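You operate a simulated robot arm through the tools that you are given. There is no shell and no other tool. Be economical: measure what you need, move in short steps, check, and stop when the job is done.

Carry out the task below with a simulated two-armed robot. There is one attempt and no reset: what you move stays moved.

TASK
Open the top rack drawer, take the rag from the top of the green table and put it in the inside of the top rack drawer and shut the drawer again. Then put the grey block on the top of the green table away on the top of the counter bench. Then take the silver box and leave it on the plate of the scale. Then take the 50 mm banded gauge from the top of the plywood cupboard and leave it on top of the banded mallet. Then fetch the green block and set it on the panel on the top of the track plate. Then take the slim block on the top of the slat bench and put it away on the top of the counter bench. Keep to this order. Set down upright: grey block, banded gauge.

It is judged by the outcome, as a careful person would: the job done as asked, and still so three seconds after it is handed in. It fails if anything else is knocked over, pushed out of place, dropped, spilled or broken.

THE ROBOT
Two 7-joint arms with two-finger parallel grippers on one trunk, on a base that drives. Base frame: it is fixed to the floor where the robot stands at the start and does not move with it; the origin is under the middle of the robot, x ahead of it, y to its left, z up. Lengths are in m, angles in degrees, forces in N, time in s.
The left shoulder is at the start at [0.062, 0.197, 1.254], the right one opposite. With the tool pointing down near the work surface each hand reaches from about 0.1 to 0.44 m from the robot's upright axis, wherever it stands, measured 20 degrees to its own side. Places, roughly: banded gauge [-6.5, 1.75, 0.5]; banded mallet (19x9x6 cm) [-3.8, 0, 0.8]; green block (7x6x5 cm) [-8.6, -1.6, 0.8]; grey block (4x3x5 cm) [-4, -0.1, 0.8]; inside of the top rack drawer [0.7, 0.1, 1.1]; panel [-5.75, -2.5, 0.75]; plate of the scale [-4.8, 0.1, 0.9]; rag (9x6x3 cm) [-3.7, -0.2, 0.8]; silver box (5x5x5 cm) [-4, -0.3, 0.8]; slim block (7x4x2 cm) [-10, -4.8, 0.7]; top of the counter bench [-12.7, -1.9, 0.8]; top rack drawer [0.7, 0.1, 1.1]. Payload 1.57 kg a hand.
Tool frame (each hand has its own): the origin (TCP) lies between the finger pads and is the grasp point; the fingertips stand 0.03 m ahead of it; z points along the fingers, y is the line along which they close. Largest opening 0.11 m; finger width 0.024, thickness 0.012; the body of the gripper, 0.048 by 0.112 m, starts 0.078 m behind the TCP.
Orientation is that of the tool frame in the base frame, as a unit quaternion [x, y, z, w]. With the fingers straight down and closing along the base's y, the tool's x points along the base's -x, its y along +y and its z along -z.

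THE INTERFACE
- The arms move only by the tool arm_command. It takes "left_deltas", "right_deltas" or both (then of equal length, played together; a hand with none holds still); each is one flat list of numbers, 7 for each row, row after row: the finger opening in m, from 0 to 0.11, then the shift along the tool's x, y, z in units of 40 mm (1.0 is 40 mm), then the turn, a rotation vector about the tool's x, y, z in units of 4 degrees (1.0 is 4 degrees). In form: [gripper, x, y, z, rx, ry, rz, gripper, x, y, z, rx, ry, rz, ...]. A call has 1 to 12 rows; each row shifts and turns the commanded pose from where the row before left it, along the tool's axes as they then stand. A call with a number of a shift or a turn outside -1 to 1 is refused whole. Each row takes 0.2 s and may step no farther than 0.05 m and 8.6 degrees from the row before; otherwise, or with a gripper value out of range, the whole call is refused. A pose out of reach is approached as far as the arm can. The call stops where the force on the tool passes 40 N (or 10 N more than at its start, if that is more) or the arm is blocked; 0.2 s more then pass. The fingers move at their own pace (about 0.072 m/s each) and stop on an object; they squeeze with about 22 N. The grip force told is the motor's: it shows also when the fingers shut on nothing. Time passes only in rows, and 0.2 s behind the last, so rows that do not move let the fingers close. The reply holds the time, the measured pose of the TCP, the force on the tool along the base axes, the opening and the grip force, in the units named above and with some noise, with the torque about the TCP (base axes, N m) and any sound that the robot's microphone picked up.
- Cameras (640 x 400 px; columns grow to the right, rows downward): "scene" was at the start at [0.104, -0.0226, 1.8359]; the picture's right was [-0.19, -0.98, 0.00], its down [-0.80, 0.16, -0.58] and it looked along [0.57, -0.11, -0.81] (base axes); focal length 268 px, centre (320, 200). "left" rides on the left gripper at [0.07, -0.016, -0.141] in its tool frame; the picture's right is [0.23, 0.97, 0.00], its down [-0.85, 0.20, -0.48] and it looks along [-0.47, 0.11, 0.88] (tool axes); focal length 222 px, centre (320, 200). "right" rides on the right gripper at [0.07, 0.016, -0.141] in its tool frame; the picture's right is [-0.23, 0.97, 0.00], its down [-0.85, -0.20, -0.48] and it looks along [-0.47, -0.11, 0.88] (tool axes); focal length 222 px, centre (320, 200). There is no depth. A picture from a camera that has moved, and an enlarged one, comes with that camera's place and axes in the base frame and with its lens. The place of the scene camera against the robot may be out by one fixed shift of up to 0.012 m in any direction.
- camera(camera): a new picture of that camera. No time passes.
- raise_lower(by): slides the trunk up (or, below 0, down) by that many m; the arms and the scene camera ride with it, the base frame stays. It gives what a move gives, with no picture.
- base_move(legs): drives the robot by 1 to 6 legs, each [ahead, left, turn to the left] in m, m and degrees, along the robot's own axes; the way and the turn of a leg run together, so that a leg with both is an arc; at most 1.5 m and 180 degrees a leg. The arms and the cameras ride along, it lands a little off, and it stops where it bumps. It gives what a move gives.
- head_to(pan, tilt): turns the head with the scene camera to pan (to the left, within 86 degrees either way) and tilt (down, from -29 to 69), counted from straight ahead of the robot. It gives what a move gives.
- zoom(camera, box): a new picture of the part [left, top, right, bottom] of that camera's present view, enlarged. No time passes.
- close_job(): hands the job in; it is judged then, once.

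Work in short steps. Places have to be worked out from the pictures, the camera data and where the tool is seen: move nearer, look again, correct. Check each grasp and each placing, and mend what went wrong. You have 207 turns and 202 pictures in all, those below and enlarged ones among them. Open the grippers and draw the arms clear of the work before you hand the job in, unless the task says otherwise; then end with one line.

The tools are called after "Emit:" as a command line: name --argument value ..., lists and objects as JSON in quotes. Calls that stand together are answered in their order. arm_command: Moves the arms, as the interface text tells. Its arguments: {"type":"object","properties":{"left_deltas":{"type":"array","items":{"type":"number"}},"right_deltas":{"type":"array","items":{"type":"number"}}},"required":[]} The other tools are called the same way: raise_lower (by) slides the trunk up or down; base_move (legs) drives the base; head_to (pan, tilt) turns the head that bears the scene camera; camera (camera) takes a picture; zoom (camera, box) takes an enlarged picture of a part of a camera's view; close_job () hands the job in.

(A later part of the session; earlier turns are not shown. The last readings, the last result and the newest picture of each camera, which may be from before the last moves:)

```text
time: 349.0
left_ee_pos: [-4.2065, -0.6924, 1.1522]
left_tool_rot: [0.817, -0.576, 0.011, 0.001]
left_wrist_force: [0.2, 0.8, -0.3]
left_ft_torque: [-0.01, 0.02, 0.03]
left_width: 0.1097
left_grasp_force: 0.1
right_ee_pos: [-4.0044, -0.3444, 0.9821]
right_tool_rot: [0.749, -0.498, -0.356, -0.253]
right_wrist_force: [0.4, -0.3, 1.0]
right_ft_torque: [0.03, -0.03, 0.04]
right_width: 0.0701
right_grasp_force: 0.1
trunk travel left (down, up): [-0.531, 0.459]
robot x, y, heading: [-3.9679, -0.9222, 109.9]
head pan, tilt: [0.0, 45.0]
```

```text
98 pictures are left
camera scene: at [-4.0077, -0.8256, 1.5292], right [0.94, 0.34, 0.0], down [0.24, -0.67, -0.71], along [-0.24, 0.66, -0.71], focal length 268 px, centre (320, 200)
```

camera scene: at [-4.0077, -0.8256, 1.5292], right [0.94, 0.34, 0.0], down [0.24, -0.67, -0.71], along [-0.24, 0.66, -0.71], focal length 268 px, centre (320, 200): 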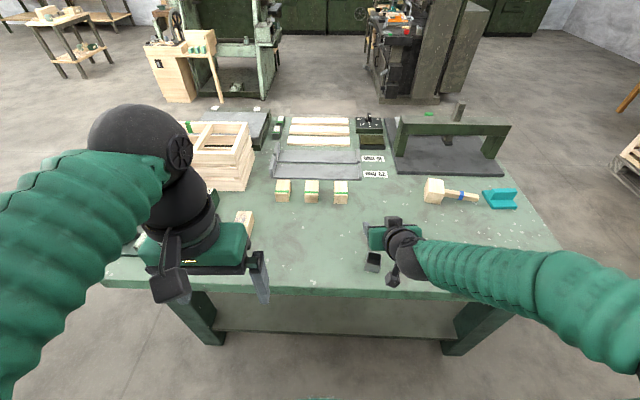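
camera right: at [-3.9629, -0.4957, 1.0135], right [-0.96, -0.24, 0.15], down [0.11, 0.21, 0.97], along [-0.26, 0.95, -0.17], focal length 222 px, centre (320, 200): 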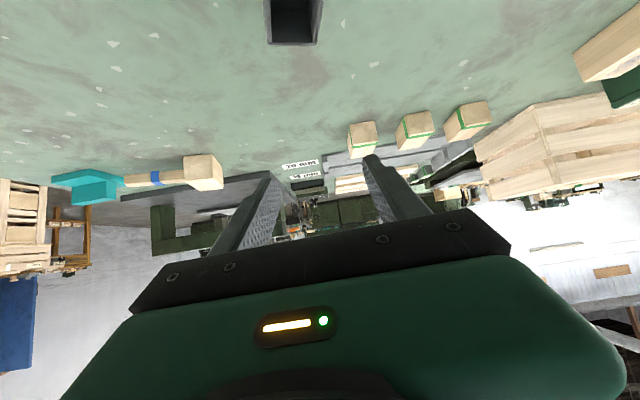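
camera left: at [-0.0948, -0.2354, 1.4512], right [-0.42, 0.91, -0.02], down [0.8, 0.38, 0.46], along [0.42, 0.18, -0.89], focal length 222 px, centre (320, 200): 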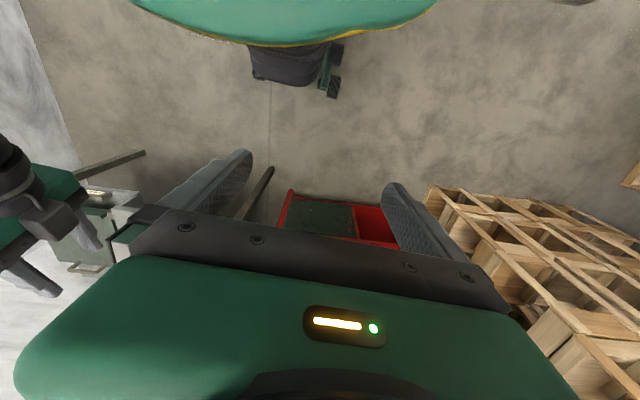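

Silver box ≈[-4.006,-0.362]. I correct 1.6 cm back and 0.8 cm left, and lower 9 cm.

Emit:
arm_command --right_deltas '[0.085, 0.25, 0.2, -0.32, 0, 0, 0]'

Emit:
raise_lower --by -0.09

Emit:
camera --camera "right"

```text
time: 349.4
left_ee_pos: [-4.2071, -0.6936, 1.1529]
left_tool_rot: [0.817, -0.576, 0.011, -0.002]
left_wrist_force: [0.2, -0.7, -0.6]
left_ft_torque: [0.04, 0.02, -0.02]
left_width: 0.1101
left_grasp_force: 0.1
right_ee_pos: [-4.0066, -0.3654, 0.9812]
right_tool_rot: [0.749, -0.497, -0.356, -0.253]
right_wrist_force: [0.0, 0.1, 0.0]
right_ft_torque: [-0.01, 0.0, -0.05]
right_width: 0.0849
right_grasp_force: 0.1
trunk travel left (down, up): [-0.531, 0.459]
robot x, y, heading: [-3.9659, -0.9241, 110.1]
head pan, tilt: [0.0, 45.0]
```

```text
time: 350.7
left_ee_pos: [-4.2067, -0.6933, 1.0636]
left_tool_rot: [0.817, -0.576, 0.011, 0.001]
left_wrist_force: [0.2, -0.2, -0.1]
left_ft_torque: [-0.01, -0.02, 0.0]
left_width: 0.1098
left_grasp_force: 0.2
right_ee_pos: [-4.0056, -0.3643, 0.8899]
right_tool_rot: [0.749, -0.498, -0.356, -0.253]
right_wrist_force: [0.2, -0.3, 1.3]
right_ft_torque: [-0.02, 0.02, -0.03]
right_width: 0.0852
right_grasp_force: 0.0
trunk travel left (down, up): [-0.441, 0.549]
robot x, y, heading: [-3.971, -0.9258, 109.8]
head pan, tilt: [0.0, 45.0]
```

```text
97 pictures are left
camera right: at [-3.9641, -0.5137, 0.9234], right [-0.96, -0.24, 0.15], down [0.1, 0.21, 0.97], along [-0.26, 0.95, -0.17], focal length 222 px, centre (320, 200)
```

right: 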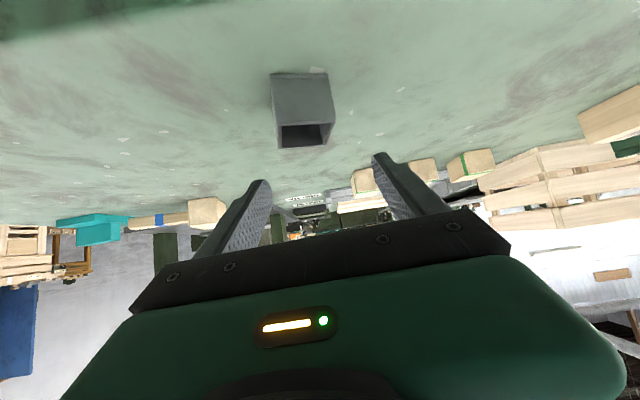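

The box lines up the same way the grey block did. I lower the rest and close.

Emit:
raise_lower --by -0.054

Emit:
camera --camera "right"

```text
time: 351.6
left_ee_pos: [-4.2063, -0.693, 1.009]
left_tool_rot: [0.817, -0.577, 0.012, 0.0]
left_wrist_force: [-0.4, -0.7, 0.3]
left_ft_torque: [0.04, 0.0, 0.03]
left_width: 0.1102
left_grasp_force: 0.1
right_ee_pos: [-4.0056, -0.3644, 0.8373]
right_tool_rot: [0.749, -0.498, -0.356, -0.253]
right_wrist_force: [0.0, 0.7, 0.6]
right_ft_torque: [-0.01, -0.01, 0.0]
right_width: 0.0852
right_grasp_force: 0.1
trunk travel left (down, up): [-0.387, 0.603]
robot x, y, heading: [-3.9669, -0.9227, 110.0]
head pan, tilt: [0.0, 45.0]
```

```text
96 pictures are left
camera right: at [-3.9641, -0.5138, 0.8695], right [-0.96, -0.24, 0.15], down [0.11, 0.21, 0.97], along [-0.26, 0.95, -0.17], focal length 222 px, centre (320, 200)
```

right: 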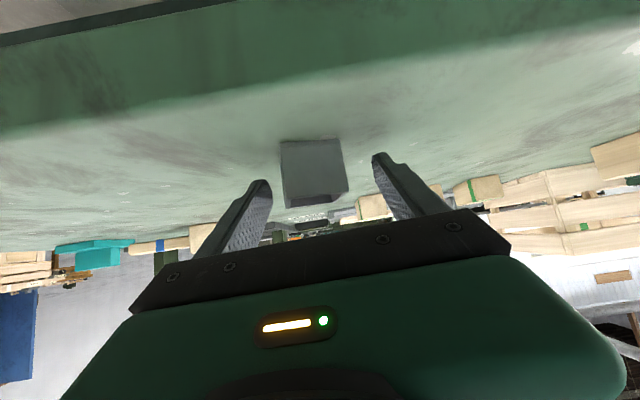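

Emit:
arm_command --right_deltas '[0.0, 0, 0, 0, 0, 0, 0, 0.0, 0, 0, 0, 0, 0, 0, 0.0, 0, 0, 0, 0, 0, 0]'

Emit:
raise_lower --by 0.35

Emit:
camera --camera "right"

```text
time: 352.4
left_ee_pos: [-4.2065, -0.6925, 1.0081]
left_tool_rot: [0.817, -0.576, 0.011, 0.0]
left_wrist_force: [0.1, -0.1, -0.1]
left_ft_torque: [-0.01, 0.0, 0.01]
left_width: 0.1098
left_grasp_force: 0.0
right_ee_pos: [-4.0054, -0.364, 0.8373]
right_tool_rot: [0.749, -0.498, -0.357, -0.253]
right_wrist_force: [-0.1, -0.6, 1.1]
right_ft_torque: [0.01, 0.02, -0.02]
right_width: 0.0437
right_grasp_force: 22.5
trunk travel left (down, up): [-0.387, 0.603]
robot x, y, heading: [-3.9681, -0.9252, 109.7]
head pan, tilt: [0.0, 45.0]
```

```text
time: 355.9
left_ee_pos: [-4.2072, -0.6916, 1.3584]
left_tool_rot: [0.817, -0.577, 0.01, 0.001]
left_wrist_force: [-0.9, 0.7, -0.5]
left_ft_torque: [0.03, -0.03, 0.0]
left_width: 0.1102
left_grasp_force: 0.2
right_ee_pos: [-4.0074, -0.3625, 1.1865]
right_tool_rot: [0.75, -0.497, -0.356, -0.252]
right_wrist_force: [0.3, 0.0, -0.1]
right_ft_torque: [0.02, 0.01, 0.07]
right_width: 0.0434
right_grasp_force: 22.5
trunk travel left (down, up): [-0.737, 0.253]
robot x, y, heading: [-3.9707, -0.9223, 110.1]
head pan, tilt: [0.0, 45.0]
```

```text
95 pictures are left
camera right: at [-3.9643, -0.5131, 1.2193], right [-0.96, -0.24, 0.15], down [0.11, 0.21, 0.97], along [-0.26, 0.95, -0.17], focal length 222 px, centre (320, 200)
```

right: 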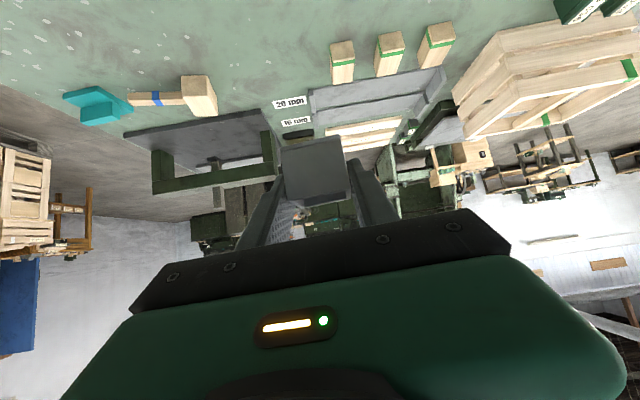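

Box held (43 mm). The scale sits near the far left end of this table, so I drive around to the table's left end.

Emit:
base_move --legs '[[-0.3, 0, 0], [0, 0, 70], [1.4, 0, 0], [0.5, 0, 0], [0, -1.12, 0], [0, 0, -160.5]]'

Emit:
head_to --pan 0 --tilt 42

Emit:
camera --camera "scene"

```text
time: 381.9
left_ee_pos: [-5.5206, 0.1729, 1.3588]
left_tool_rot: [-0.173, 0.985, -0.007, -0.008]
left_wrist_force: [-0.7, -0.9, -0.4]
left_ft_torque: [-0.03, -0.01, 0.03]
left_width: 0.1103
left_grasp_force: 0.0
right_ee_pos: [-5.1909, -0.026, 1.1882]
right_tool_rot: [-0.179, 0.881, 0.073, 0.431]
right_wrist_force: [-0.4, 0.2, 0.2]
right_ft_torque: [0.03, 0.0, 0.01]
right_width: 0.0436
right_grasp_force: 21.7
trunk travel left (down, up): [-0.737, 0.253]
robot x, y, heading: [-5.7483, -0.0632, 20.1]
head pan, tilt: [0.0, 45.0]
```

```text
time: 382.6
left_ee_pos: [-5.5202, 0.1736, 1.3599]
left_tool_rot: [-0.172, 0.985, -0.008, -0.009]
left_wrist_force: [0.6, 0.0, -0.2]
left_ft_torque: [0.0, 0.05, -0.01]
left_width: 0.1101
left_grasp_force: 0.0
right_ee_pos: [-5.1903, -0.0258, 1.1867]
right_tool_rot: [-0.178, 0.881, 0.074, 0.431]
right_wrist_force: [1.0, -1.2, -0.5]
right_ft_torque: [-0.02, 0.01, -0.01]
right_width: 0.0435
right_grasp_force: 22.7
trunk travel left (down, up): [-0.737, 0.253]
robot x, y, heading: [-5.7507, -0.0626, 20.2]
head pan, tilt: [0.0, 42.0]
```

```text
94 pictures are left
camera scene: at [-5.6433, -0.0337, 1.7394], right [0.34, -0.94, 0.0], down [-0.63, -0.23, -0.74], along [0.7, 0.25, -0.67], focal length 268 px, centre (320, 200)
```

scene: 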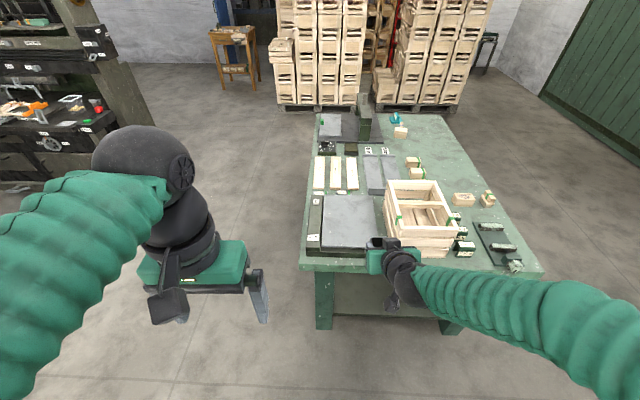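

The grey plate is the scale, centre ≈[-4.85,0.11,0.9], with a crate 15 cm to its right. I drive 35 cm forward to bring the box over the plate and lower part-way.

Emit:
base_move --legs '[[0.345, 0.02, 0]]'

Emit:
raise_lower --by -0.17

Emit:
camera --camera "right"

Emit:
camera --camera "scene"

```text
time: 384.8
left_ee_pos: [-5.2044, 0.3089, 1.3585]
left_tool_rot: [-0.17, 0.985, -0.007, -0.007]
left_wrist_force: [0.0, 0.3, 0.1]
left_ft_torque: [0.01, -0.02, -0.02]
left_width: 0.1097
left_grasp_force: 0.0
right_ee_pos: [-4.8752, 0.1077, 1.1881]
right_tool_rot: [-0.178, 0.881, 0.074, 0.432]
right_wrist_force: [-0.4, -0.8, -0.6]
right_ft_torque: [-0.02, 0.01, 0.0]
right_width: 0.0437
right_grasp_force: 21.9
trunk travel left (down, up): [-0.737, 0.253]
robot x, y, heading: [-5.4355, 0.0686, 19.6]
head pan, tilt: [0.0, 42.0]
```

```text
time: 386.7
left_ee_pos: [-5.2014, 0.3087, 1.1893]
left_tool_rot: [-0.17, 0.985, -0.008, -0.008]
left_wrist_force: [0.3, -0.2, -0.5]
left_ft_torque: [-0.01, -0.02, 0.01]
left_width: 0.1098
left_grasp_force: 0.0
right_ee_pos: [-4.8731, 0.1082, 1.0167]
right_tool_rot: [-0.178, 0.882, 0.073, 0.43]
right_wrist_force: [0.6, 0.2, -0.8]
right_ft_torque: [-0.02, 0.02, -0.01]
right_width: 0.0435
right_grasp_force: 22.1
trunk travel left (down, up): [-0.567, 0.423]
robot x, y, heading: [-5.434, 0.0694, 19.9]
head pan, tilt: [0.0, 42.0]
```

```text
93 pictures are left
camera right: at [-5.0226, 0.0659, 1.0493], right [-0.24, 0.96, 0.15], down [0.21, -0.11, 0.97], along [0.95, 0.26, -0.17], focal length 222 px, centre (320, 200)
```

right: 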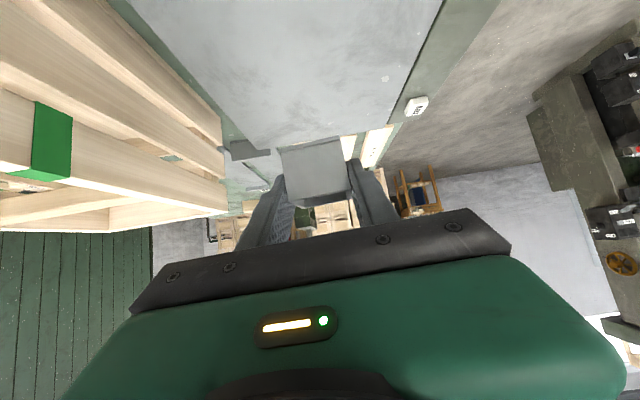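

```text
92 pictures are left
camera scene: at [-5.3253, 0.1021, 1.5695], right [0.34, -0.94, 0.0], down [-0.63, -0.23, -0.74], along [0.7, 0.25, -0.67], focal length 268 px, centre (320, 200)
```

scene: 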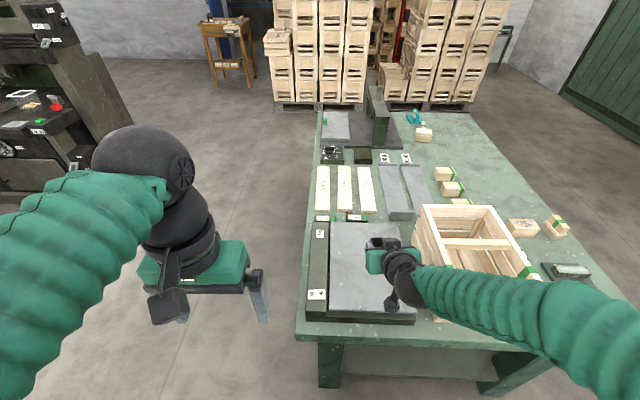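

The landing point projects onto the middle of the plate. I lower toward it.

Emit:
raise_lower --by -0.06

Emit:
camera --camera "right"

```text
time: 387.7
left_ee_pos: [-5.2024, 0.309, 1.1294]
left_tool_rot: [-0.17, 0.985, -0.008, -0.009]
left_wrist_force: [-0.5, -0.6, 0.8]
left_ft_torque: [0.02, 0.01, 0.0]
left_width: 0.1098
left_grasp_force: 0.1
right_ee_pos: [-4.8736, 0.1084, 0.9568]
right_tool_rot: [-0.178, 0.882, 0.072, 0.431]
right_wrist_force: [-0.7, 0.7, -0.9]
right_ft_torque: [-0.02, 0.02, 0.03]
right_width: 0.0436
right_grasp_force: 22.0
trunk travel left (down, up): [-0.507, 0.483]
robot x, y, heading: [-5.4395, 0.0706, 19.7]
head pan, tilt: [0.0, 42.0]
```

```text
91 pictures are left
camera right: at [-5.0229, 0.0658, 0.9894], right [-0.24, 0.96, 0.15], down [0.21, -0.11, 0.97], along [0.95, 0.26, -0.17], focal length 222 px, centre (320, 200)
```

right: 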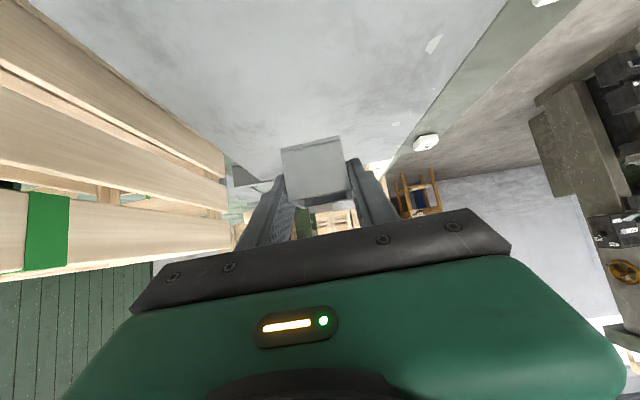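

Emit:
raise_lower --by -0.02

Emit:
camera --camera "right"

```text
time: 388.4
left_ee_pos: [-5.2007, 0.3083, 1.109]
left_tool_rot: [-0.17, 0.985, -0.007, -0.008]
left_wrist_force: [0.4, -1.1, 0.1]
left_ft_torque: [0.02, -0.01, -0.01]
left_width: 0.11
left_grasp_force: 0.0
right_ee_pos: [-4.8735, 0.1088, 0.9371]
right_tool_rot: [-0.178, 0.882, 0.074, 0.431]
right_wrist_force: [0.7, 0.0, -0.7]
right_ft_torque: [0.06, 0.02, -0.03]
right_width: 0.0436
right_grasp_force: 21.6
trunk travel left (down, up): [-0.487, 0.503]
robot x, y, heading: [-5.4327, 0.0705, 19.8]
head pan, tilt: [0.0, 42.0]
```

```text
90 pictures are left
camera right: at [-5.0229, 0.0658, 0.9694], right [-0.24, 0.96, 0.15], down [0.21, -0.11, 0.97], along [0.95, 0.26, -0.17], focal length 222 px, centre (320, 200)
```

right: 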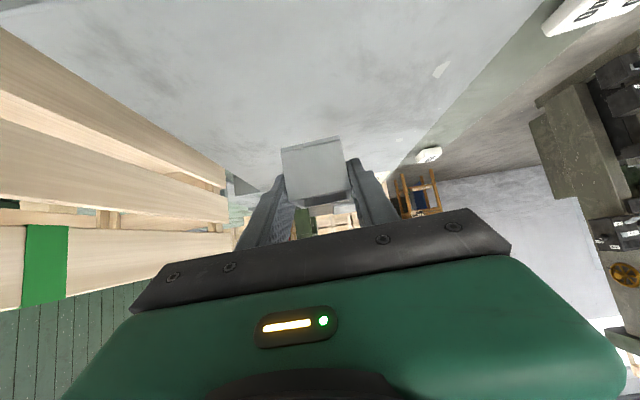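

Emit:
raise_lower --by -0.012

Emit:
raise_lower --by -0.008

Emit:
camera --camera "right"

```text
time: 389.0
left_ee_pos: [-5.202, 0.3092, 1.096]
left_tool_rot: [-0.17, 0.985, -0.009, -0.008]
left_wrist_force: [0.0, -0.3, -0.2]
left_ft_torque: [0.01, 0.0, 0.0]
left_width: 0.1099
left_grasp_force: 0.0
right_ee_pos: [-4.8742, 0.1085, 0.9253]
right_tool_rot: [-0.177, 0.882, 0.073, 0.431]
right_wrist_force: [0.4, 1.0, -0.4]
right_ft_torque: [0.0, 0.01, 0.0]
right_width: 0.0438
right_grasp_force: 22.2
trunk travel left (down, up): [-0.475, 0.515]
robot x, y, heading: [-5.4318, 0.0695, 19.8]
head pan, tilt: [0.0, 42.0]
```

```text
time: 389.6
left_ee_pos: [-5.2025, 0.3091, 1.0887]
left_tool_rot: [-0.17, 0.985, -0.007, -0.008]
left_wrist_force: [-1.0, -1.1, 0.1]
left_ft_torque: [-0.01, 0.01, 0.0]
left_width: 0.1102
left_grasp_force: 0.0
right_ee_pos: [-4.8732, 0.1087, 0.9164]
right_tool_rot: [-0.178, 0.882, 0.074, 0.431]
right_wrist_force: [0.3, 0.0, 0.0]
right_ft_torque: [-0.01, 0.02, -0.02]
right_width: 0.0436
right_grasp_force: 22.2
trunk travel left (down, up): [-0.467, 0.523]
robot x, y, heading: [-5.4341, 0.0686, 20.0]
head pan, tilt: [0.0, 42.0]
```

```text
89 pictures are left
camera right: at [-5.0229, 0.0658, 0.9494], right [-0.24, 0.96, 0.15], down [0.21, -0.11, 0.97], along [0.95, 0.26, -0.17], focal length 222 px, centre (320, 200)
```

right: 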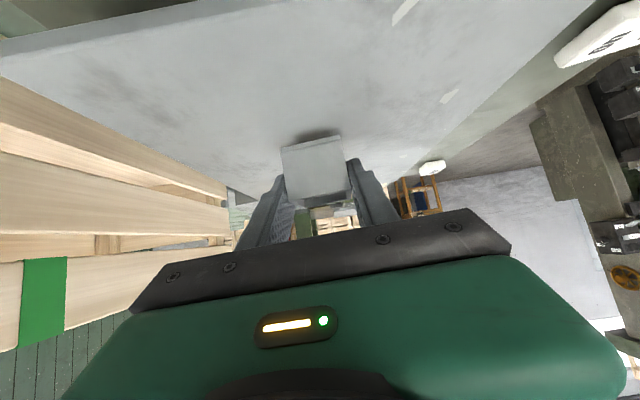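

The shadow is nearly touching. I step down 5 mm at a time.

Emit:
raise_lower --by -0.006

Emit:
raise_lower --by -0.004

```text
time: 390.1
left_ee_pos: [-5.2008, 0.3085, 1.0832]
left_tool_rot: [-0.17, 0.985, -0.007, -0.009]
left_wrist_force: [0.6, -0.1, 0.0]
left_ft_torque: [0.02, -0.04, -0.03]
left_width: 0.1099
left_grasp_force: 0.0
right_ee_pos: [-4.8725, 0.1086, 0.9112]
right_tool_rot: [-0.178, 0.882, 0.073, 0.43]
right_wrist_force: [0.5, 0.2, -0.8]
right_ft_torque: [0.0, 0.0, 0.03]
right_width: 0.0436
right_grasp_force: 21.7
trunk travel left (down, up): [-0.461, 0.529]
robot x, y, heading: [-5.4347, 0.0711, 19.7]
head pan, tilt: [0.0, 42.0]
```

```text
time: 390.6
left_ee_pos: [-5.2024, 0.3098, 1.0786]
left_tool_rot: [-0.17, 0.985, -0.008, -0.008]
left_wrist_force: [-0.8, -0.2, 0.7]
left_ft_torque: [0.02, -0.02, -0.01]
left_width: 0.1099
left_grasp_force: 0.0
right_ee_pos: [-4.8731, 0.1101, 0.908]
right_tool_rot: [-0.177, 0.882, 0.072, 0.431]
right_wrist_force: [0.3, -0.2, 2.1]
right_ft_torque: [0.06, 0.01, -0.02]
right_width: 0.0435
right_grasp_force: 21.7
trunk travel left (down, up): [-0.457, 0.533]
robot x, y, heading: [-5.4329, 0.0755, 19.7]
head pan, tilt: [0.0, 42.0]
```

Light contact begins. I release and lift off.

Emit:
arm_command --right_deltas '[0.044, 0, 0, 0, 0, 0, 0, 0.08, 0, 0, 0, 0, 0, 0, 0.08, 0, 0, 0, 0, 0, 0]'

Emit:
raise_lower --by 0.2

Emit:
base_move --legs '[[-0.35, 0, 0]]'

Emit:
camera --camera "scene"

```text
time: 391.4
left_ee_pos: [-5.2023, 0.3089, 1.0787]
left_tool_rot: [-0.171, 0.985, -0.008, -0.009]
left_wrist_force: [1.5, 0.4, -0.8]
left_ft_torque: [-0.01, -0.01, 0.01]
left_width: 0.1099
left_grasp_force: 0.0
right_ee_pos: [-4.8733, 0.1079, 0.9066]
right_tool_rot: [-0.178, 0.882, 0.073, 0.431]
right_wrist_force: [-0.2, 0.2, 0.4]
right_ft_torque: [-0.04, 0.03, -0.01]
right_width: 0.0798
right_grasp_force: 0.1
trunk travel left (down, up): [-0.457, 0.533]
robot x, y, heading: [-5.4345, 0.0713, 19.7]
head pan, tilt: [0.0, 42.0]
```

```text
time: 393.6
left_ee_pos: [-5.2013, 0.3084, 1.2788]
left_tool_rot: [-0.171, 0.985, -0.008, -0.009]
left_wrist_force: [0.5, -0.1, 0.0]
left_ft_torque: [-0.01, -0.02, 0.02]
left_width: 0.1102
left_grasp_force: 0.0
right_ee_pos: [-4.873, 0.1096, 1.1076]
right_tool_rot: [-0.178, 0.882, 0.073, 0.43]
right_wrist_force: [1.0, -0.5, -0.6]
right_ft_torque: [0.0, 0.0, 0.0]
right_width: 0.0801
right_grasp_force: 0.1
trunk travel left (down, up): [-0.657, 0.333]
robot x, y, heading: [-5.4323, 0.0681, 19.9]
head pan, tilt: [0.0, 42.0]
```

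```text
time: 395.9
left_ee_pos: [-5.533, 0.1889, 1.2798]
left_tool_rot: [-0.171, 0.985, -0.007, -0.009]
left_wrist_force: [-0.7, -0.2, 0.3]
left_ft_torque: [-0.02, 0.01, 0.01]
left_width: 0.1099
left_grasp_force: 0.0
right_ee_pos: [-5.2044, -0.0116, 1.1062]
right_tool_rot: [-0.178, 0.882, 0.073, 0.429]
right_wrist_force: [0.4, 0.7, 0.2]
right_ft_torque: [-0.01, 0.0, 0.0]
right_width: 0.08
right_grasp_force: 0.0
trunk travel left (down, up): [-0.657, 0.333]
robot x, y, heading: [-5.7695, -0.0471, 19.9]
head pan, tilt: [0.0, 42.0]
```

```text
88 pictures are left
camera scene: at [-5.6556, -0.0169, 1.6593], right [0.34, -0.94, 0.0], down [-0.63, -0.23, -0.74], along [0.7, 0.25, -0.67], focal length 268 px, centre (320, 200)
```

scene: 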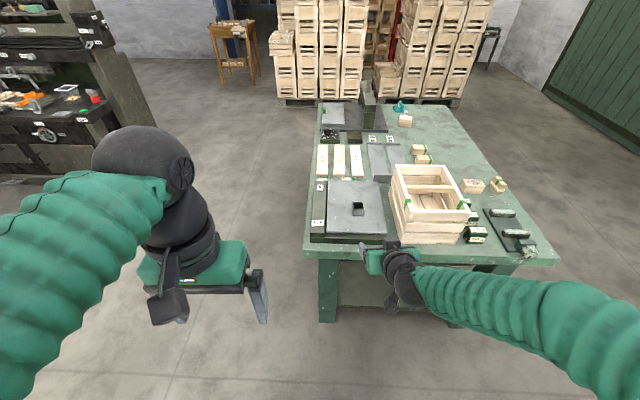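

The silver box stands on the scale plate. Next the 50 mm banded gauge on the plywood cupboard; I turn toward it and look.

Emit:
base_move --legs '[[0, 0, 90]]'

Emit:
head_to --pan 10 --tilt 35

Emit:
camera --camera "scene"

```text
time: 400.1
left_ee_pos: [-6.0034, 0.1843, 1.2793]
left_tool_rot: [0.816, -0.579, 0.011, 0.0]
left_wrist_force: [-1.0, -0.5, 0.0]
left_ft_torque: [-0.03, 0.01, -0.01]
left_width: 0.1099
left_grasp_force: 0.0
right_ee_pos: [-5.8006, 0.512, 1.1064]
right_tool_rot: [0.748, -0.499, -0.356, -0.254]
right_wrist_force: [-0.3, -0.9, -0.2]
right_ft_torque: [0.03, -0.05, -0.02]
right_width: 0.08
right_grasp_force: 0.0
trunk travel left (down, up): [-0.657, 0.333]
robot x, y, heading: [-5.7692, -0.0472, 109.7]
head pan, tilt: [0.0, 42.0]
```

```text
time: 400.8
left_ee_pos: [-6.0027, 0.1839, 1.2794]
left_tool_rot: [0.816, -0.578, 0.011, 0.001]
left_wrist_force: [1.1, 0.1, 0.2]
left_ft_torque: [0.01, 0.0, -0.02]
left_width: 0.1099
left_grasp_force: 0.1
right_ee_pos: [-5.8005, 0.5111, 1.1078]
right_tool_rot: [0.748, -0.5, -0.355, -0.253]
right_wrist_force: [0.4, 0.2, -0.3]
right_ft_torque: [0.0, 0.0, 0.03]
right_width: 0.0802
right_grasp_force: 0.0
trunk travel left (down, up): [-0.657, 0.333]
robot x, y, heading: [-5.7681, -0.0525, 109.8]
head pan, tilt: [10.0, 35.0]
```

```text
87 pictures are left
camera scene: at [-5.8204, 0.0499, 1.6699], right [0.87, 0.49, 0.0], down [0.28, -0.5, -0.82], along [-0.4, 0.71, -0.57], focal length 268 px, centre (320, 200)
```

scene: 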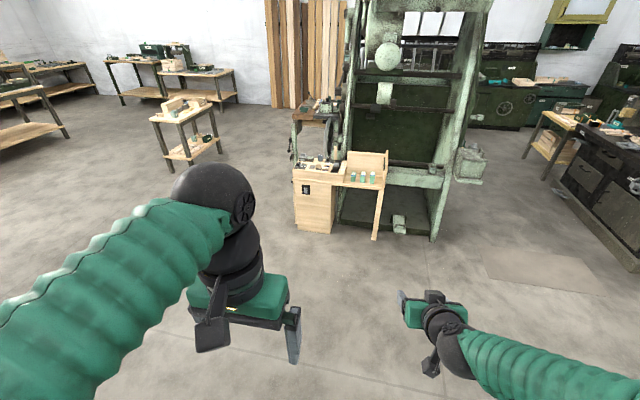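

Emit:
zoom --camera "scene" --box '[280, 130, 400, 205]'

```text
5.33 times, centred on (340, 168) of scene
camera zoom: at [-5.8204, 0.0499, 1.6699], right [0.87, 0.49, 0.0], down [0.28, -0.5, -0.82], along [-0.4, 0.71, -0.57], focal length 1430 px, centre (213, 373)
```

zoom: 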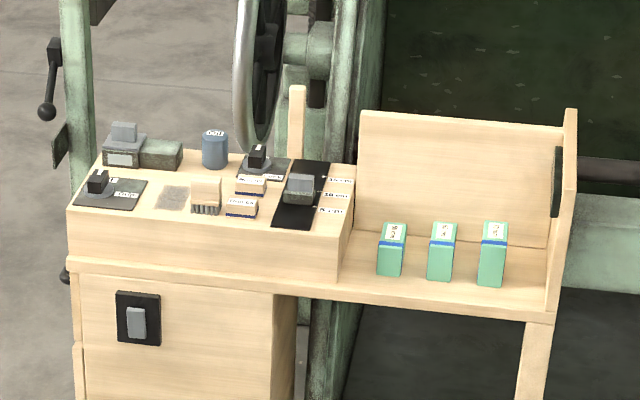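

Three green gauges with blue bands and labels stand on the right-hand shelf of the cupboard. I move closer to read them.

Emit:
base_move --legs '[[1.1, 0.154, 0]]'

Emit:
raise_lower --by -0.25

Emit:
head_to --pan -5 --tilt 42

Emit:
camera --camera "scene"

Emit:
zoom --camera "scene" --box '[290, 90, 450, 190]'

```text
time: 406.5
left_ee_pos: [-6.5114, 1.1693, 1.2794]
left_tool_rot: [0.815, -0.579, 0.012, 0.0]
left_wrist_force: [0.0, 0.5, -0.7]
left_ft_torque: [-0.02, -0.02, 0.0]
left_width: 0.1099
left_grasp_force: 0.0
right_ee_pos: [-6.309, 1.4971, 1.1065]
right_tool_rot: [0.747, -0.501, -0.355, -0.254]
right_wrist_force: [0.3, 0.6, -0.7]
right_ft_torque: [0.02, 0.03, 0.0]
right_width: 0.0798
right_grasp_force: 0.1
trunk travel left (down, up): [-0.657, 0.333]
robot x, y, heading: [-6.2749, 0.9371, 109.7]
head pan, tilt: [10.0, 35.0]
```

```text
time: 409.1
left_ee_pos: [-6.5123, 1.1701, 1.0284]
left_tool_rot: [0.815, -0.58, 0.011, 0.0]
left_wrist_force: [0.5, -0.4, 0.0]
left_ft_torque: [0.01, 0.02, 0.01]
left_width: 0.1098
left_grasp_force: 0.0
right_ee_pos: [-6.3093, 1.4971, 0.8576]
right_tool_rot: [0.747, -0.501, -0.355, -0.254]
right_wrist_force: [-1.3, -0.2, 0.5]
right_ft_torque: [0.01, -0.01, -0.02]
right_width: 0.0798
right_grasp_force: 0.2
trunk travel left (down, up): [-0.407, 0.583]
robot x, y, heading: [-6.2766, 0.9374, 109.4]
head pan, tilt: [10.0, 35.0]
```

```text
time: 409.9
left_ee_pos: [-6.5118, 1.1697, 1.0285]
left_tool_rot: [0.815, -0.58, 0.011, 0.0]
left_wrist_force: [-0.1, 0.4, -0.5]
left_ft_torque: [0.01, 0.0, 0.03]
left_width: 0.1101
left_grasp_force: 0.0
right_ee_pos: [-6.3089, 1.4963, 0.8561]
right_tool_rot: [0.747, -0.501, -0.355, -0.254]
right_wrist_force: [-0.3, 0.4, 0.0]
right_ft_torque: [0.0, 0.01, 0.0]
right_width: 0.0801
right_grasp_force: 0.0
trunk travel left (down, up): [-0.407, 0.583]
robot x, y, heading: [-6.2756, 0.9364, 109.4]
head pan, tilt: [-5.0, 42.0]
```

```text
85 pictures are left
camera scene: at [-6.3077, 1.0395, 1.4095], right [0.97, 0.25, 0.0], down [0.17, -0.65, -0.74], along [-0.18, 0.72, -0.67], focal length 268 px, centre (320, 200)
```

scene: 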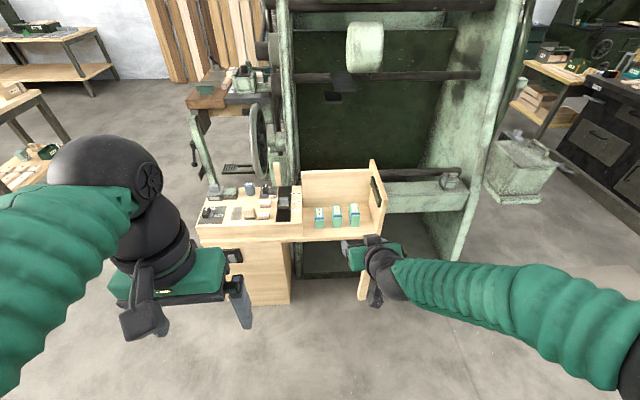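

```text
4.00 times, centred on (370, 140) of scene
camera zoom: at [-6.3077, 1.0395, 1.4095], right [0.97, 0.25, 0.0], down [0.17, -0.65, -0.74], along [-0.18, 0.72, -0.67], focal length 1072 px, centre (120, 440)
```

zoom: 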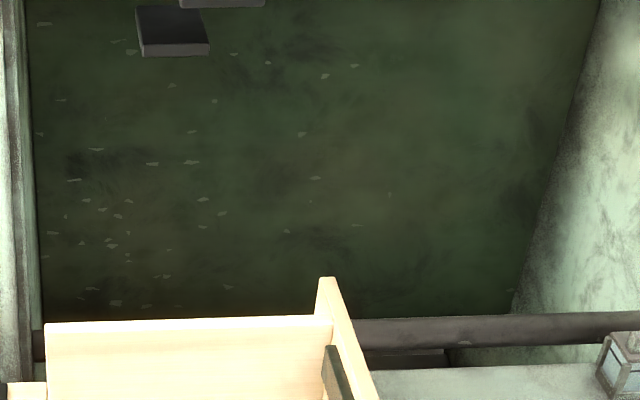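

Emit:
zoom --camera "scene" --box '[296, 180, 392, 240]'

```text
6.67 times, centred on (344, 210) of scene
camera zoom: at [-6.3077, 1.0395, 1.4095], right [0.97, 0.25, 0.0], down [0.17, -0.65, -0.74], along [-0.18, 0.72, -0.67], focal length 1787 px, centre (160, 133)
```

zoom: 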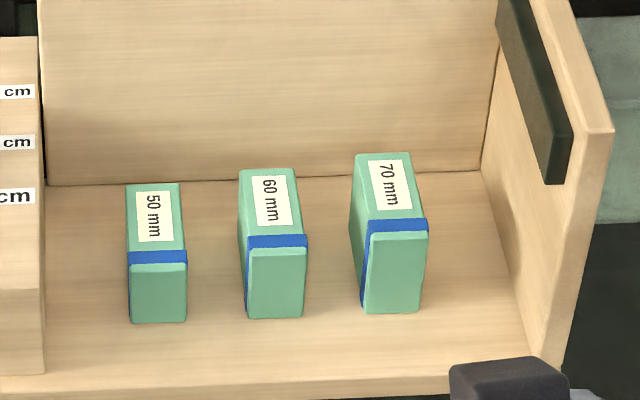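

The leftmost is the 50 mm gauge, centre ≈[-6.50,1.80], standing on the shelf at z≈0.572. I drive so the hand is above it, narrow the fingers to 58 mm, and look.

Emit:
base_move --legs '[[0.35, 0.078, 0]]'

Emit:
arm_command --right_deltas '[0.058, 0, 0, 0, 0, 0, 0, 0.058, 0, 0, 0, 0, 0, 0]'

Emit:
raise_lower --by -0.1

Emit:
camera --camera "right"

Emit:
camera --camera "scene"

```text
time: 412.2
left_ee_pos: [-6.7033, 1.477, 1.0281]
left_tool_rot: [0.816, -0.579, 0.012, 0.0]
left_wrist_force: [-0.8, 0.6, -0.7]
left_ft_torque: [-0.06, 0.01, 0.02]
left_width: 0.11
left_grasp_force: 0.1
right_ee_pos: [-6.5, 1.8039, 0.8566]
right_tool_rot: [0.748, -0.5, -0.356, -0.253]
right_wrist_force: [-0.1, 0.8, -0.9]
right_ft_torque: [0.0, -0.04, -0.04]
right_width: 0.0801
right_grasp_force: 0.0
trunk travel left (down, up): [-0.407, 0.583]
robot x, y, heading: [-6.4669, 1.2407, 109.5]
head pan, tilt: [-5.0, 42.0]
```

```text
time: 412.8
left_ee_pos: [-6.7028, 1.477, 1.0293]
left_tool_rot: [0.816, -0.578, 0.012, 0.0]
left_wrist_force: [-0.2, 0.3, -0.2]
left_ft_torque: [0.0, -0.05, 0.0]
left_width: 0.1097
left_grasp_force: 0.0
right_ee_pos: [-6.5006, 1.8043, 0.8567]
right_tool_rot: [0.748, -0.5, -0.356, -0.254]
right_wrist_force: [-1.3, -0.2, -0.3]
right_ft_torque: [-0.02, -0.01, 0.01]
right_width: 0.058
right_grasp_force: 0.1
trunk travel left (down, up): [-0.407, 0.583]
robot x, y, heading: [-6.4669, 1.2424, 109.5]
head pan, tilt: [-5.0, 42.0]
```

```text
time: 414.1
left_ee_pos: [-6.704, 1.4768, 0.9279]
left_tool_rot: [0.816, -0.578, 0.012, 0.001]
left_wrist_force: [-0.4, 0.2, -0.2]
left_ft_torque: [0.01, -0.01, 0.03]
left_width: 0.1102
left_grasp_force: 0.0
right_ee_pos: [-6.4999, 1.8034, 0.7575]
right_tool_rot: [0.748, -0.5, -0.356, -0.253]
right_wrist_force: [0.3, -0.3, 0.3]
right_ft_torque: [0.01, -0.02, -0.01]
right_width: 0.058
right_grasp_force: 0.0
trunk travel left (down, up): [-0.307, 0.683]
robot x, y, heading: [-6.4683, 1.2463, 109.6]
head pan, tilt: [-5.0, 42.0]
```

```text
82 pictures are left
camera right: at [-6.4598, 1.6532, 0.7895], right [-0.96, -0.23, 0.16], down [0.11, 0.21, 0.97], along [-0.26, 0.95, -0.17], focal length 222 px, centre (320, 200)
```

right: 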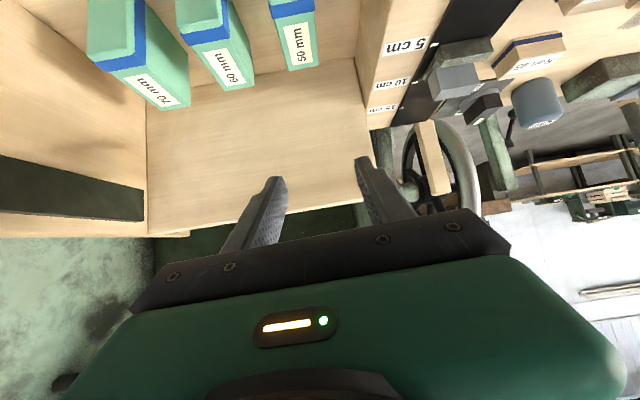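

```text
81 pictures are left
camera scene: at [-6.4983, 1.346, 1.3095], right [0.97, 0.25, 0.0], down [0.17, -0.65, -0.74], along [-0.19, 0.72, -0.67], focal length 268 px, centre (320, 200)
```

scene: 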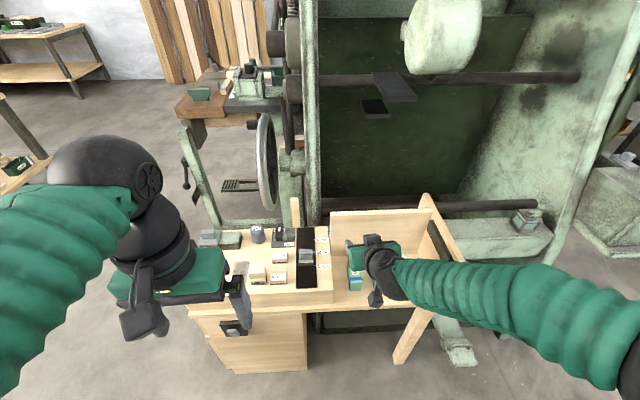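

The hand is well aligned over the 50 mm gauge. I lower 11 cm and check.

Emit:
raise_lower --by -0.1

Emit:
camera --camera "right"

```text
time: 415.4
left_ee_pos: [-6.7032, 1.4755, 0.83]
left_tool_rot: [0.816, -0.578, 0.012, 0.0]
left_wrist_force: [0.4, 0.0, 0.0]
left_ft_torque: [-0.01, -0.02, -0.02]
left_width: 0.1099
left_grasp_force: 0.3
right_ee_pos: [-6.5023, 1.804, 0.6577]
right_tool_rot: [0.748, -0.501, -0.355, -0.254]
right_wrist_force: [0.0, -0.3, -0.4]
right_ft_torque: [-0.03, -0.01, 0.0]
right_width: 0.0582
right_grasp_force: 0.0
trunk travel left (down, up): [-0.207, 0.783]
robot x, y, heading: [-6.468, 1.2434, 109.6]
head pan, tilt: [-5.0, 42.0]
```

```text
80 pictures are left
camera right: at [-6.4598, 1.6531, 0.6895], right [-0.96, -0.23, 0.16], down [0.11, 0.21, 0.97], along [-0.26, 0.95, -0.17], focal length 222 px, centre (320, 200)
```

right: 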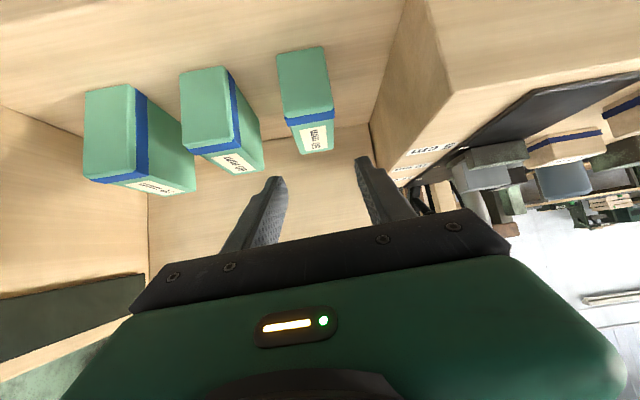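

Emit:
raise_lower --by -0.045

Emit:
camera --camera "right"

```text
time: 416.3
left_ee_pos: [-6.7036, 1.4759, 0.7829]
left_tool_rot: [0.816, -0.578, 0.011, 0.001]
left_wrist_force: [-0.4, -1.0, 0.8]
left_ft_torque: [0.0, 0.02, 0.01]
left_width: 0.1102
left_grasp_force: 0.0
right_ee_pos: [-6.5012, 1.8024, 0.6122]
right_tool_rot: [0.747, -0.501, -0.356, -0.254]
right_wrist_force: [0.3, -0.1, -0.7]
right_ft_torque: [-0.03, -0.01, -0.01]
right_width: 0.0578
right_grasp_force: 0.0
trunk travel left (down, up): [-0.162, 0.828]
robot x, y, heading: [-6.4663, 1.2429, 109.5]
head pan, tilt: [-5.0, 42.0]
```

```text
79 pictures are left
camera right: at [-6.4597, 1.653, 0.6445], right [-0.96, -0.23, 0.16], down [0.11, 0.21, 0.97], along [-0.26, 0.95, -0.17], focal length 222 px, centre (320, 200)
```

right: 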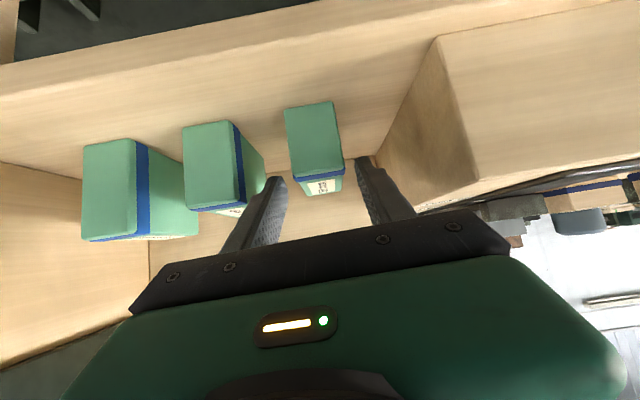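

The gauge is between the fingers with clearance on both sides. I close, then lift.

Emit:
arm_command --right_deltas '[0.0, 0, 0, 0, 0, 0, 0, 0.0, 0, 0, 0, 0, 0, 0, 0.0, 0, 0, 0, 0, 0, 0]'

Emit:
raise_lower --by 0.3

Emit:
camera --camera "right"

```text
time: 417.1
left_ee_pos: [-6.7026, 1.4756, 0.7831]
left_tool_rot: [0.816, -0.578, 0.012, 0.0]
left_wrist_force: [-0.1, -0.1, 0.0]
left_ft_torque: [-0.04, -0.01, 0.02]
left_width: 0.1097
left_grasp_force: 0.0
right_ee_pos: [-6.5017, 1.8037, 0.6117]
right_tool_rot: [0.748, -0.5, -0.356, -0.253]
right_wrist_force: [-0.7, 1.2, 0.5]
right_ft_torque: [-0.03, 0.15, -0.04]
right_width: 0.0357
right_grasp_force: 22.0
trunk travel left (down, up): [-0.162, 0.828]
robot x, y, heading: [-6.4659, 1.2418, 109.7]
head pan, tilt: [-5.0, 42.0]
```

```text
time: 420.1
left_ee_pos: [-6.7043, 1.4762, 1.0838]
left_tool_rot: [0.816, -0.578, 0.011, 0.0]
left_wrist_force: [0.6, 0.3, 0.6]
left_ft_torque: [-0.02, -0.03, 0.01]
left_width: 0.1102
left_grasp_force: 0.0
right_ee_pos: [-6.5008, 1.803, 0.9109]
right_tool_rot: [0.747, -0.5, -0.356, -0.255]
right_wrist_force: [0.2, -0.2, -4.1]
right_ft_torque: [-0.08, -0.06, -0.01]
right_width: 0.0355
right_grasp_force: 22.1
trunk travel left (down, up): [-0.462, 0.528]
robot x, y, heading: [-6.4714, 1.2452, 109.5]
head pan, tilt: [-5.0, 42.0]
```

```text
78 pictures are left
camera right: at [-6.4599, 1.6538, 0.9441], right [-0.96, -0.23, 0.16], down [0.11, 0.21, 0.97], along [-0.26, 0.95, -0.17], focal length 222 px, centre (320, 200)
```

right: 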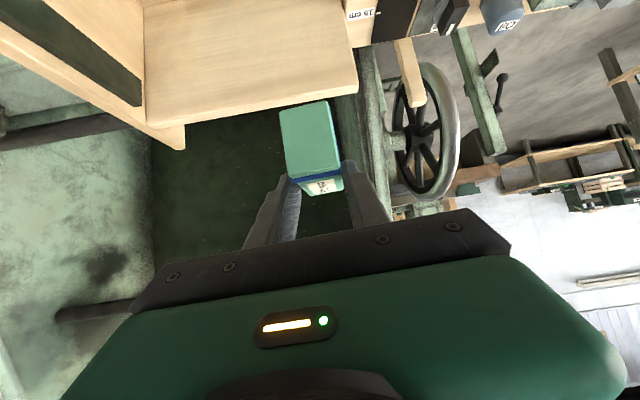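

The gauge is held, but the mallet head lies too far in for the right arm (0.65 m from the near side, and the press frame blocks from the end). The left hand can reach it from the table's right end, so I set the gauge back on its spot and regrasp it with the left hand.

Emit:
raise_lower --by -0.294

Emit:
raise_lower --by -0.005

```text
time: 423.1
left_ee_pos: [-6.7023, 1.4761, 0.7902]
left_tool_rot: [0.816, -0.579, 0.012, 0.001]
left_wrist_force: [0.0, -0.1, 0.7]
left_ft_torque: [-0.02, 0.01, -0.03]
left_width: 0.1099
left_grasp_force: 0.0
right_ee_pos: [-6.5007, 1.8025, 0.6179]
right_tool_rot: [0.748, -0.5, -0.356, -0.254]
right_wrist_force: [0.9, -0.1, -4.5]
right_ft_torque: [-0.11, -0.02, 0.02]
right_width: 0.0358
right_grasp_force: 21.9
trunk travel left (down, up): [-0.168, 0.822]
robot x, y, heading: [-6.4656, 1.2447, 109.6]
head pan, tilt: [-5.0, 42.0]
```

```text
time: 423.6
left_ee_pos: [-6.7033, 1.476, 0.7847]
left_tool_rot: [0.816, -0.579, 0.012, 0.0]
left_wrist_force: [0.6, 0.4, -0.4]
left_ft_torque: [-0.02, 0.01, 0.01]
left_width: 0.1098
left_grasp_force: 0.2
right_ee_pos: [-6.5014, 1.8029, 0.6131]
right_tool_rot: [0.747, -0.5, -0.356, -0.254]
right_wrist_force: [0.4, -0.7, -3.9]
right_ft_torque: [-0.09, 0.0, 0.01]
right_width: 0.0356
right_grasp_force: 22.0
trunk travel left (down, up): [-0.163, 0.827]
robot x, y, heading: [-6.4652, 1.2422, 109.6]
head pan, tilt: [-5.0, 42.0]
```

It is within a millimetre of the shelf. I release, lift clear, back away and start tilting the left hand.

Emit:
arm_command --right_deltas '[0.036, 0, 0, 0, 0, 0, 0, 0.058, 0, 0, 0, 0, 0, 0, 0.058, 0, 0, 0, 0, 0, 0]'

Emit:
raise_lower --by 0.3

Emit:
base_move --legs '[[-0.35, 0, 0]]'

Emit:
arm_command --left_deltas '[0.08, -0.2, 0, 0, 0, -1, 0, 0.08, -0.2, 0, 0, 0, -1, 0, 0.08, -0.2, 0, 0, 0, -1, 0, 0.08, -0.3, 0, 0.1, 0, -1, 0, 0.08, -0.3, 0, 0.1, 0, -1, 0, 0.08, -0.3, 0, 0.2, 0, -1, 0, 0.08, -0.3, 0, 0.3, 0, -1, 0, 0.08, -0.3, 0, 0.3, 0, -1, 0, 0.08, -0.3, 0, 0.4, 0, -1, 0, 0.08, -0.2, 0, 0.5, 0, -1, 0, 0.08, -0.2, 0, 0.5, 0, -1, 0, 0.08, -0.2, 0, 0.5, 0, -1, 0]'

Emit:
camera --camera "scene"

```text
time: 424.4
left_ee_pos: [-6.7042, 1.4755, 0.7847]
left_tool_rot: [0.816, -0.579, 0.012, 0.0]
left_wrist_force: [1.3, 0.8, 0.0]
left_ft_torque: [-0.03, 0.0, 0.0]
left_width: 0.1099
left_grasp_force: 0.0
right_ee_pos: [-6.5009, 1.8021, 0.6135]
right_tool_rot: [0.748, -0.5, -0.356, -0.253]
right_wrist_force: [0.8, 0.1, 0.8]
right_ft_torque: [0.01, 0.0, -0.01]
right_width: 0.0579
right_grasp_force: 0.0
trunk travel left (down, up): [-0.163, 0.827]
robot x, y, heading: [-6.4678, 1.2403, 109.6]
head pan, tilt: [-5.0, 42.0]
```

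```text
time: 427.4
left_ee_pos: [-6.7031, 1.4762, 1.0839]
left_tool_rot: [0.815, -0.579, 0.011, 0.001]
left_wrist_force: [-0.1, 0.9, 0.5]
left_ft_torque: [-0.02, -0.02, 0.01]
left_width: 0.11
left_grasp_force: 0.1
right_ee_pos: [-6.5008, 1.8039, 0.9135]
right_tool_rot: [0.748, -0.5, -0.355, -0.254]
right_wrist_force: [0.5, 0.6, 0.0]
right_ft_torque: [-0.02, -0.01, 0.02]
right_width: 0.0577
right_grasp_force: 0.0
trunk travel left (down, up): [-0.463, 0.527]
robot x, y, heading: [-6.4669, 1.2433, 109.5]
head pan, tilt: [-5.0, 42.0]
```

```text
time: 429.7
left_ee_pos: [-6.585, 1.1445, 1.0856]
left_tool_rot: [0.815, -0.579, 0.011, 0.001]
left_wrist_force: [-0.2, -0.4, 0.4]
left_ft_torque: [0.03, 0.03, 0.02]
left_width: 0.1103
left_grasp_force: 0.1
right_ee_pos: [-6.3838, 1.4713, 0.9129]
right_tool_rot: [0.748, -0.5, -0.355, -0.255]
right_wrist_force: [-0.5, -0.9, -1.0]
right_ft_torque: [0.03, -0.01, 0.0]
right_width: 0.0582
right_grasp_force: 0.0
trunk travel left (down, up): [-0.463, 0.527]
robot x, y, heading: [-6.3484, 0.9154, 109.7]
head pan, tilt: [-5.0, 42.0]
```

```text
time: 432.3
left_ee_pos: [-6.6472, 1.3432, 0.9888]
left_tool_rot: [0.749, -0.529, -0.322, -0.235]
left_wrist_force: [0.1, -0.4, 0.0]
left_ft_torque: [0.0, -0.02, 0.04]
left_width: 0.08
left_grasp_force: 0.2
left hand out of reach, approached as far as the arm can: row 1, 2, 3, 5
right_ee_pos: [-6.3838, 1.4726, 0.9135]
right_tool_rot: [0.747, -0.501, -0.356, -0.254]
right_wrist_force: [-0.2, -0.1, 0.3]
right_ft_torque: [0.0, 0.0, -0.04]
right_width: 0.058
right_grasp_force: 0.1
trunk travel left (down, up): [-0.463, 0.527]
robot x, y, heading: [-6.3472, 0.9139, 109.5]
head pan, tilt: [-5.0, 42.0]
```

```text
77 pictures are left
camera scene: at [-6.3815, 1.0169, 1.4654], right [0.97, 0.25, 0.0], down [0.17, -0.65, -0.74], along [-0.19, 0.72, -0.67], focal length 268 px, centre (320, 200)
```

scene: 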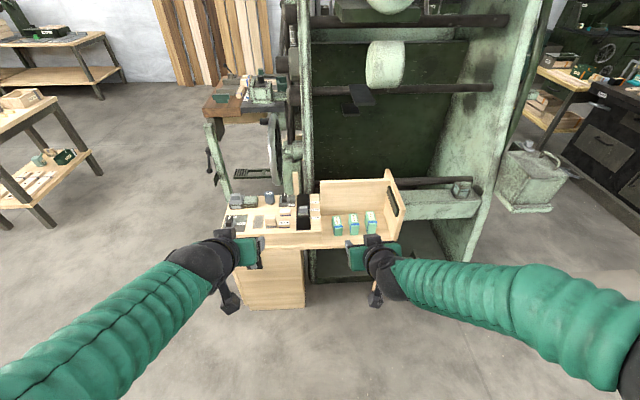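

The left hand is tilted 47° and reaches 0.505 m. I tilt 20° more while extending forward to find its limit.

Emit:
arm_command --left_deltas '[0.08, -0.3, 0, 0.45, 0, -1, 0, 0.08, -0.3, 0, 0.45, 0, -1, 0, 0.08, -0.25, 0, 0.5, 0, -1, 0, 0.08, -0.25, 0, 0.5, 0, -1, 0, 0.08, -0.2, 0, 0.6, 0, -1, 0]'

```text
time: 433.5
left_ee_pos: [-6.6831, 1.4274, 0.9721]
left_tool_rot: [0.698, -0.487, -0.432, -0.299]
left_wrist_force: [0.5, 0.1, 1.0]
left_ft_torque: [-0.03, 0.0, -0.01]
left_width: 0.08
left_grasp_force: 0.0
left hand out of reach, approached as far as the arm can: row 2, 3
right_ee_pos: [-6.385, 1.4729, 0.9127]
right_tool_rot: [0.747, -0.501, -0.356, -0.254]
right_wrist_force: [-0.4, -0.4, 0.0]
right_ft_torque: [-0.01, -0.01, 0.0]
right_width: 0.058
right_grasp_force: 0.1
trunk travel left (down, up): [-0.463, 0.527]
robot x, y, heading: [-6.3504, 0.9128, 109.5]
head pan, tilt: [-5.0, 42.0]
```

Emit:
arm_command --left_deltas '[0.058, -0.22, 0, 0.45, 0, 0, 0, 0.058, -0.22, 0, 0.45, 0, 0, 0]'

```text
time: 434.1
left_ee_pos: [-6.6985, 1.4652, 0.9717]
left_tool_rot: [0.698, -0.487, -0.432, -0.299]
left_wrist_force: [-0.9, -0.3, -0.6]
left_ft_torque: [0.02, 0.0, 0.02]
left_width: 0.0578
left_grasp_force: 0.1
right_ee_pos: [-6.3844, 1.4727, 0.9145]
right_tool_rot: [0.748, -0.5, -0.356, -0.254]
right_wrist_force: [0.1, 0.3, -0.6]
right_ft_torque: [0.01, -0.05, -0.02]
right_width: 0.058
right_grasp_force: 0.2
trunk travel left (down, up): [-0.463, 0.527]
robot x, y, heading: [-6.3492, 0.9132, 109.5]
head pan, tilt: [-5.0, 42.0]
```

Reach 0.637 m with no limit warning. I test 3 cm more, which would allow working from the near side.

Emit:
arm_command --left_deltas '[0.058, -0.2, 0, 0.4, 0, 0, 0, 0.058, -0.2, 0, 0.4, 0, 0, 0]'

```text
time: 434.7
left_ee_pos: [-6.71, 1.5, 0.9711]
left_tool_rot: [0.698, -0.487, -0.431, -0.299]
left_wrist_force: [0.0, 0.7, 0.0]
left_ft_torque: [0.0, 0.05, 0.0]
left_width: 0.0581
left_grasp_force: 0.1
right_ee_pos: [-6.3848, 1.4739, 0.9126]
right_tool_rot: [0.747, -0.5, -0.356, -0.254]
right_wrist_force: [0.1, -0.8, -0.3]
right_ft_torque: [0.02, 0.01, 0.01]
right_width: 0.0577
right_grasp_force: 0.1
trunk travel left (down, up): [-0.463, 0.527]
robot x, y, heading: [-6.3516, 0.9148, 109.6]
head pan, tilt: [-5.0, 42.0]
```

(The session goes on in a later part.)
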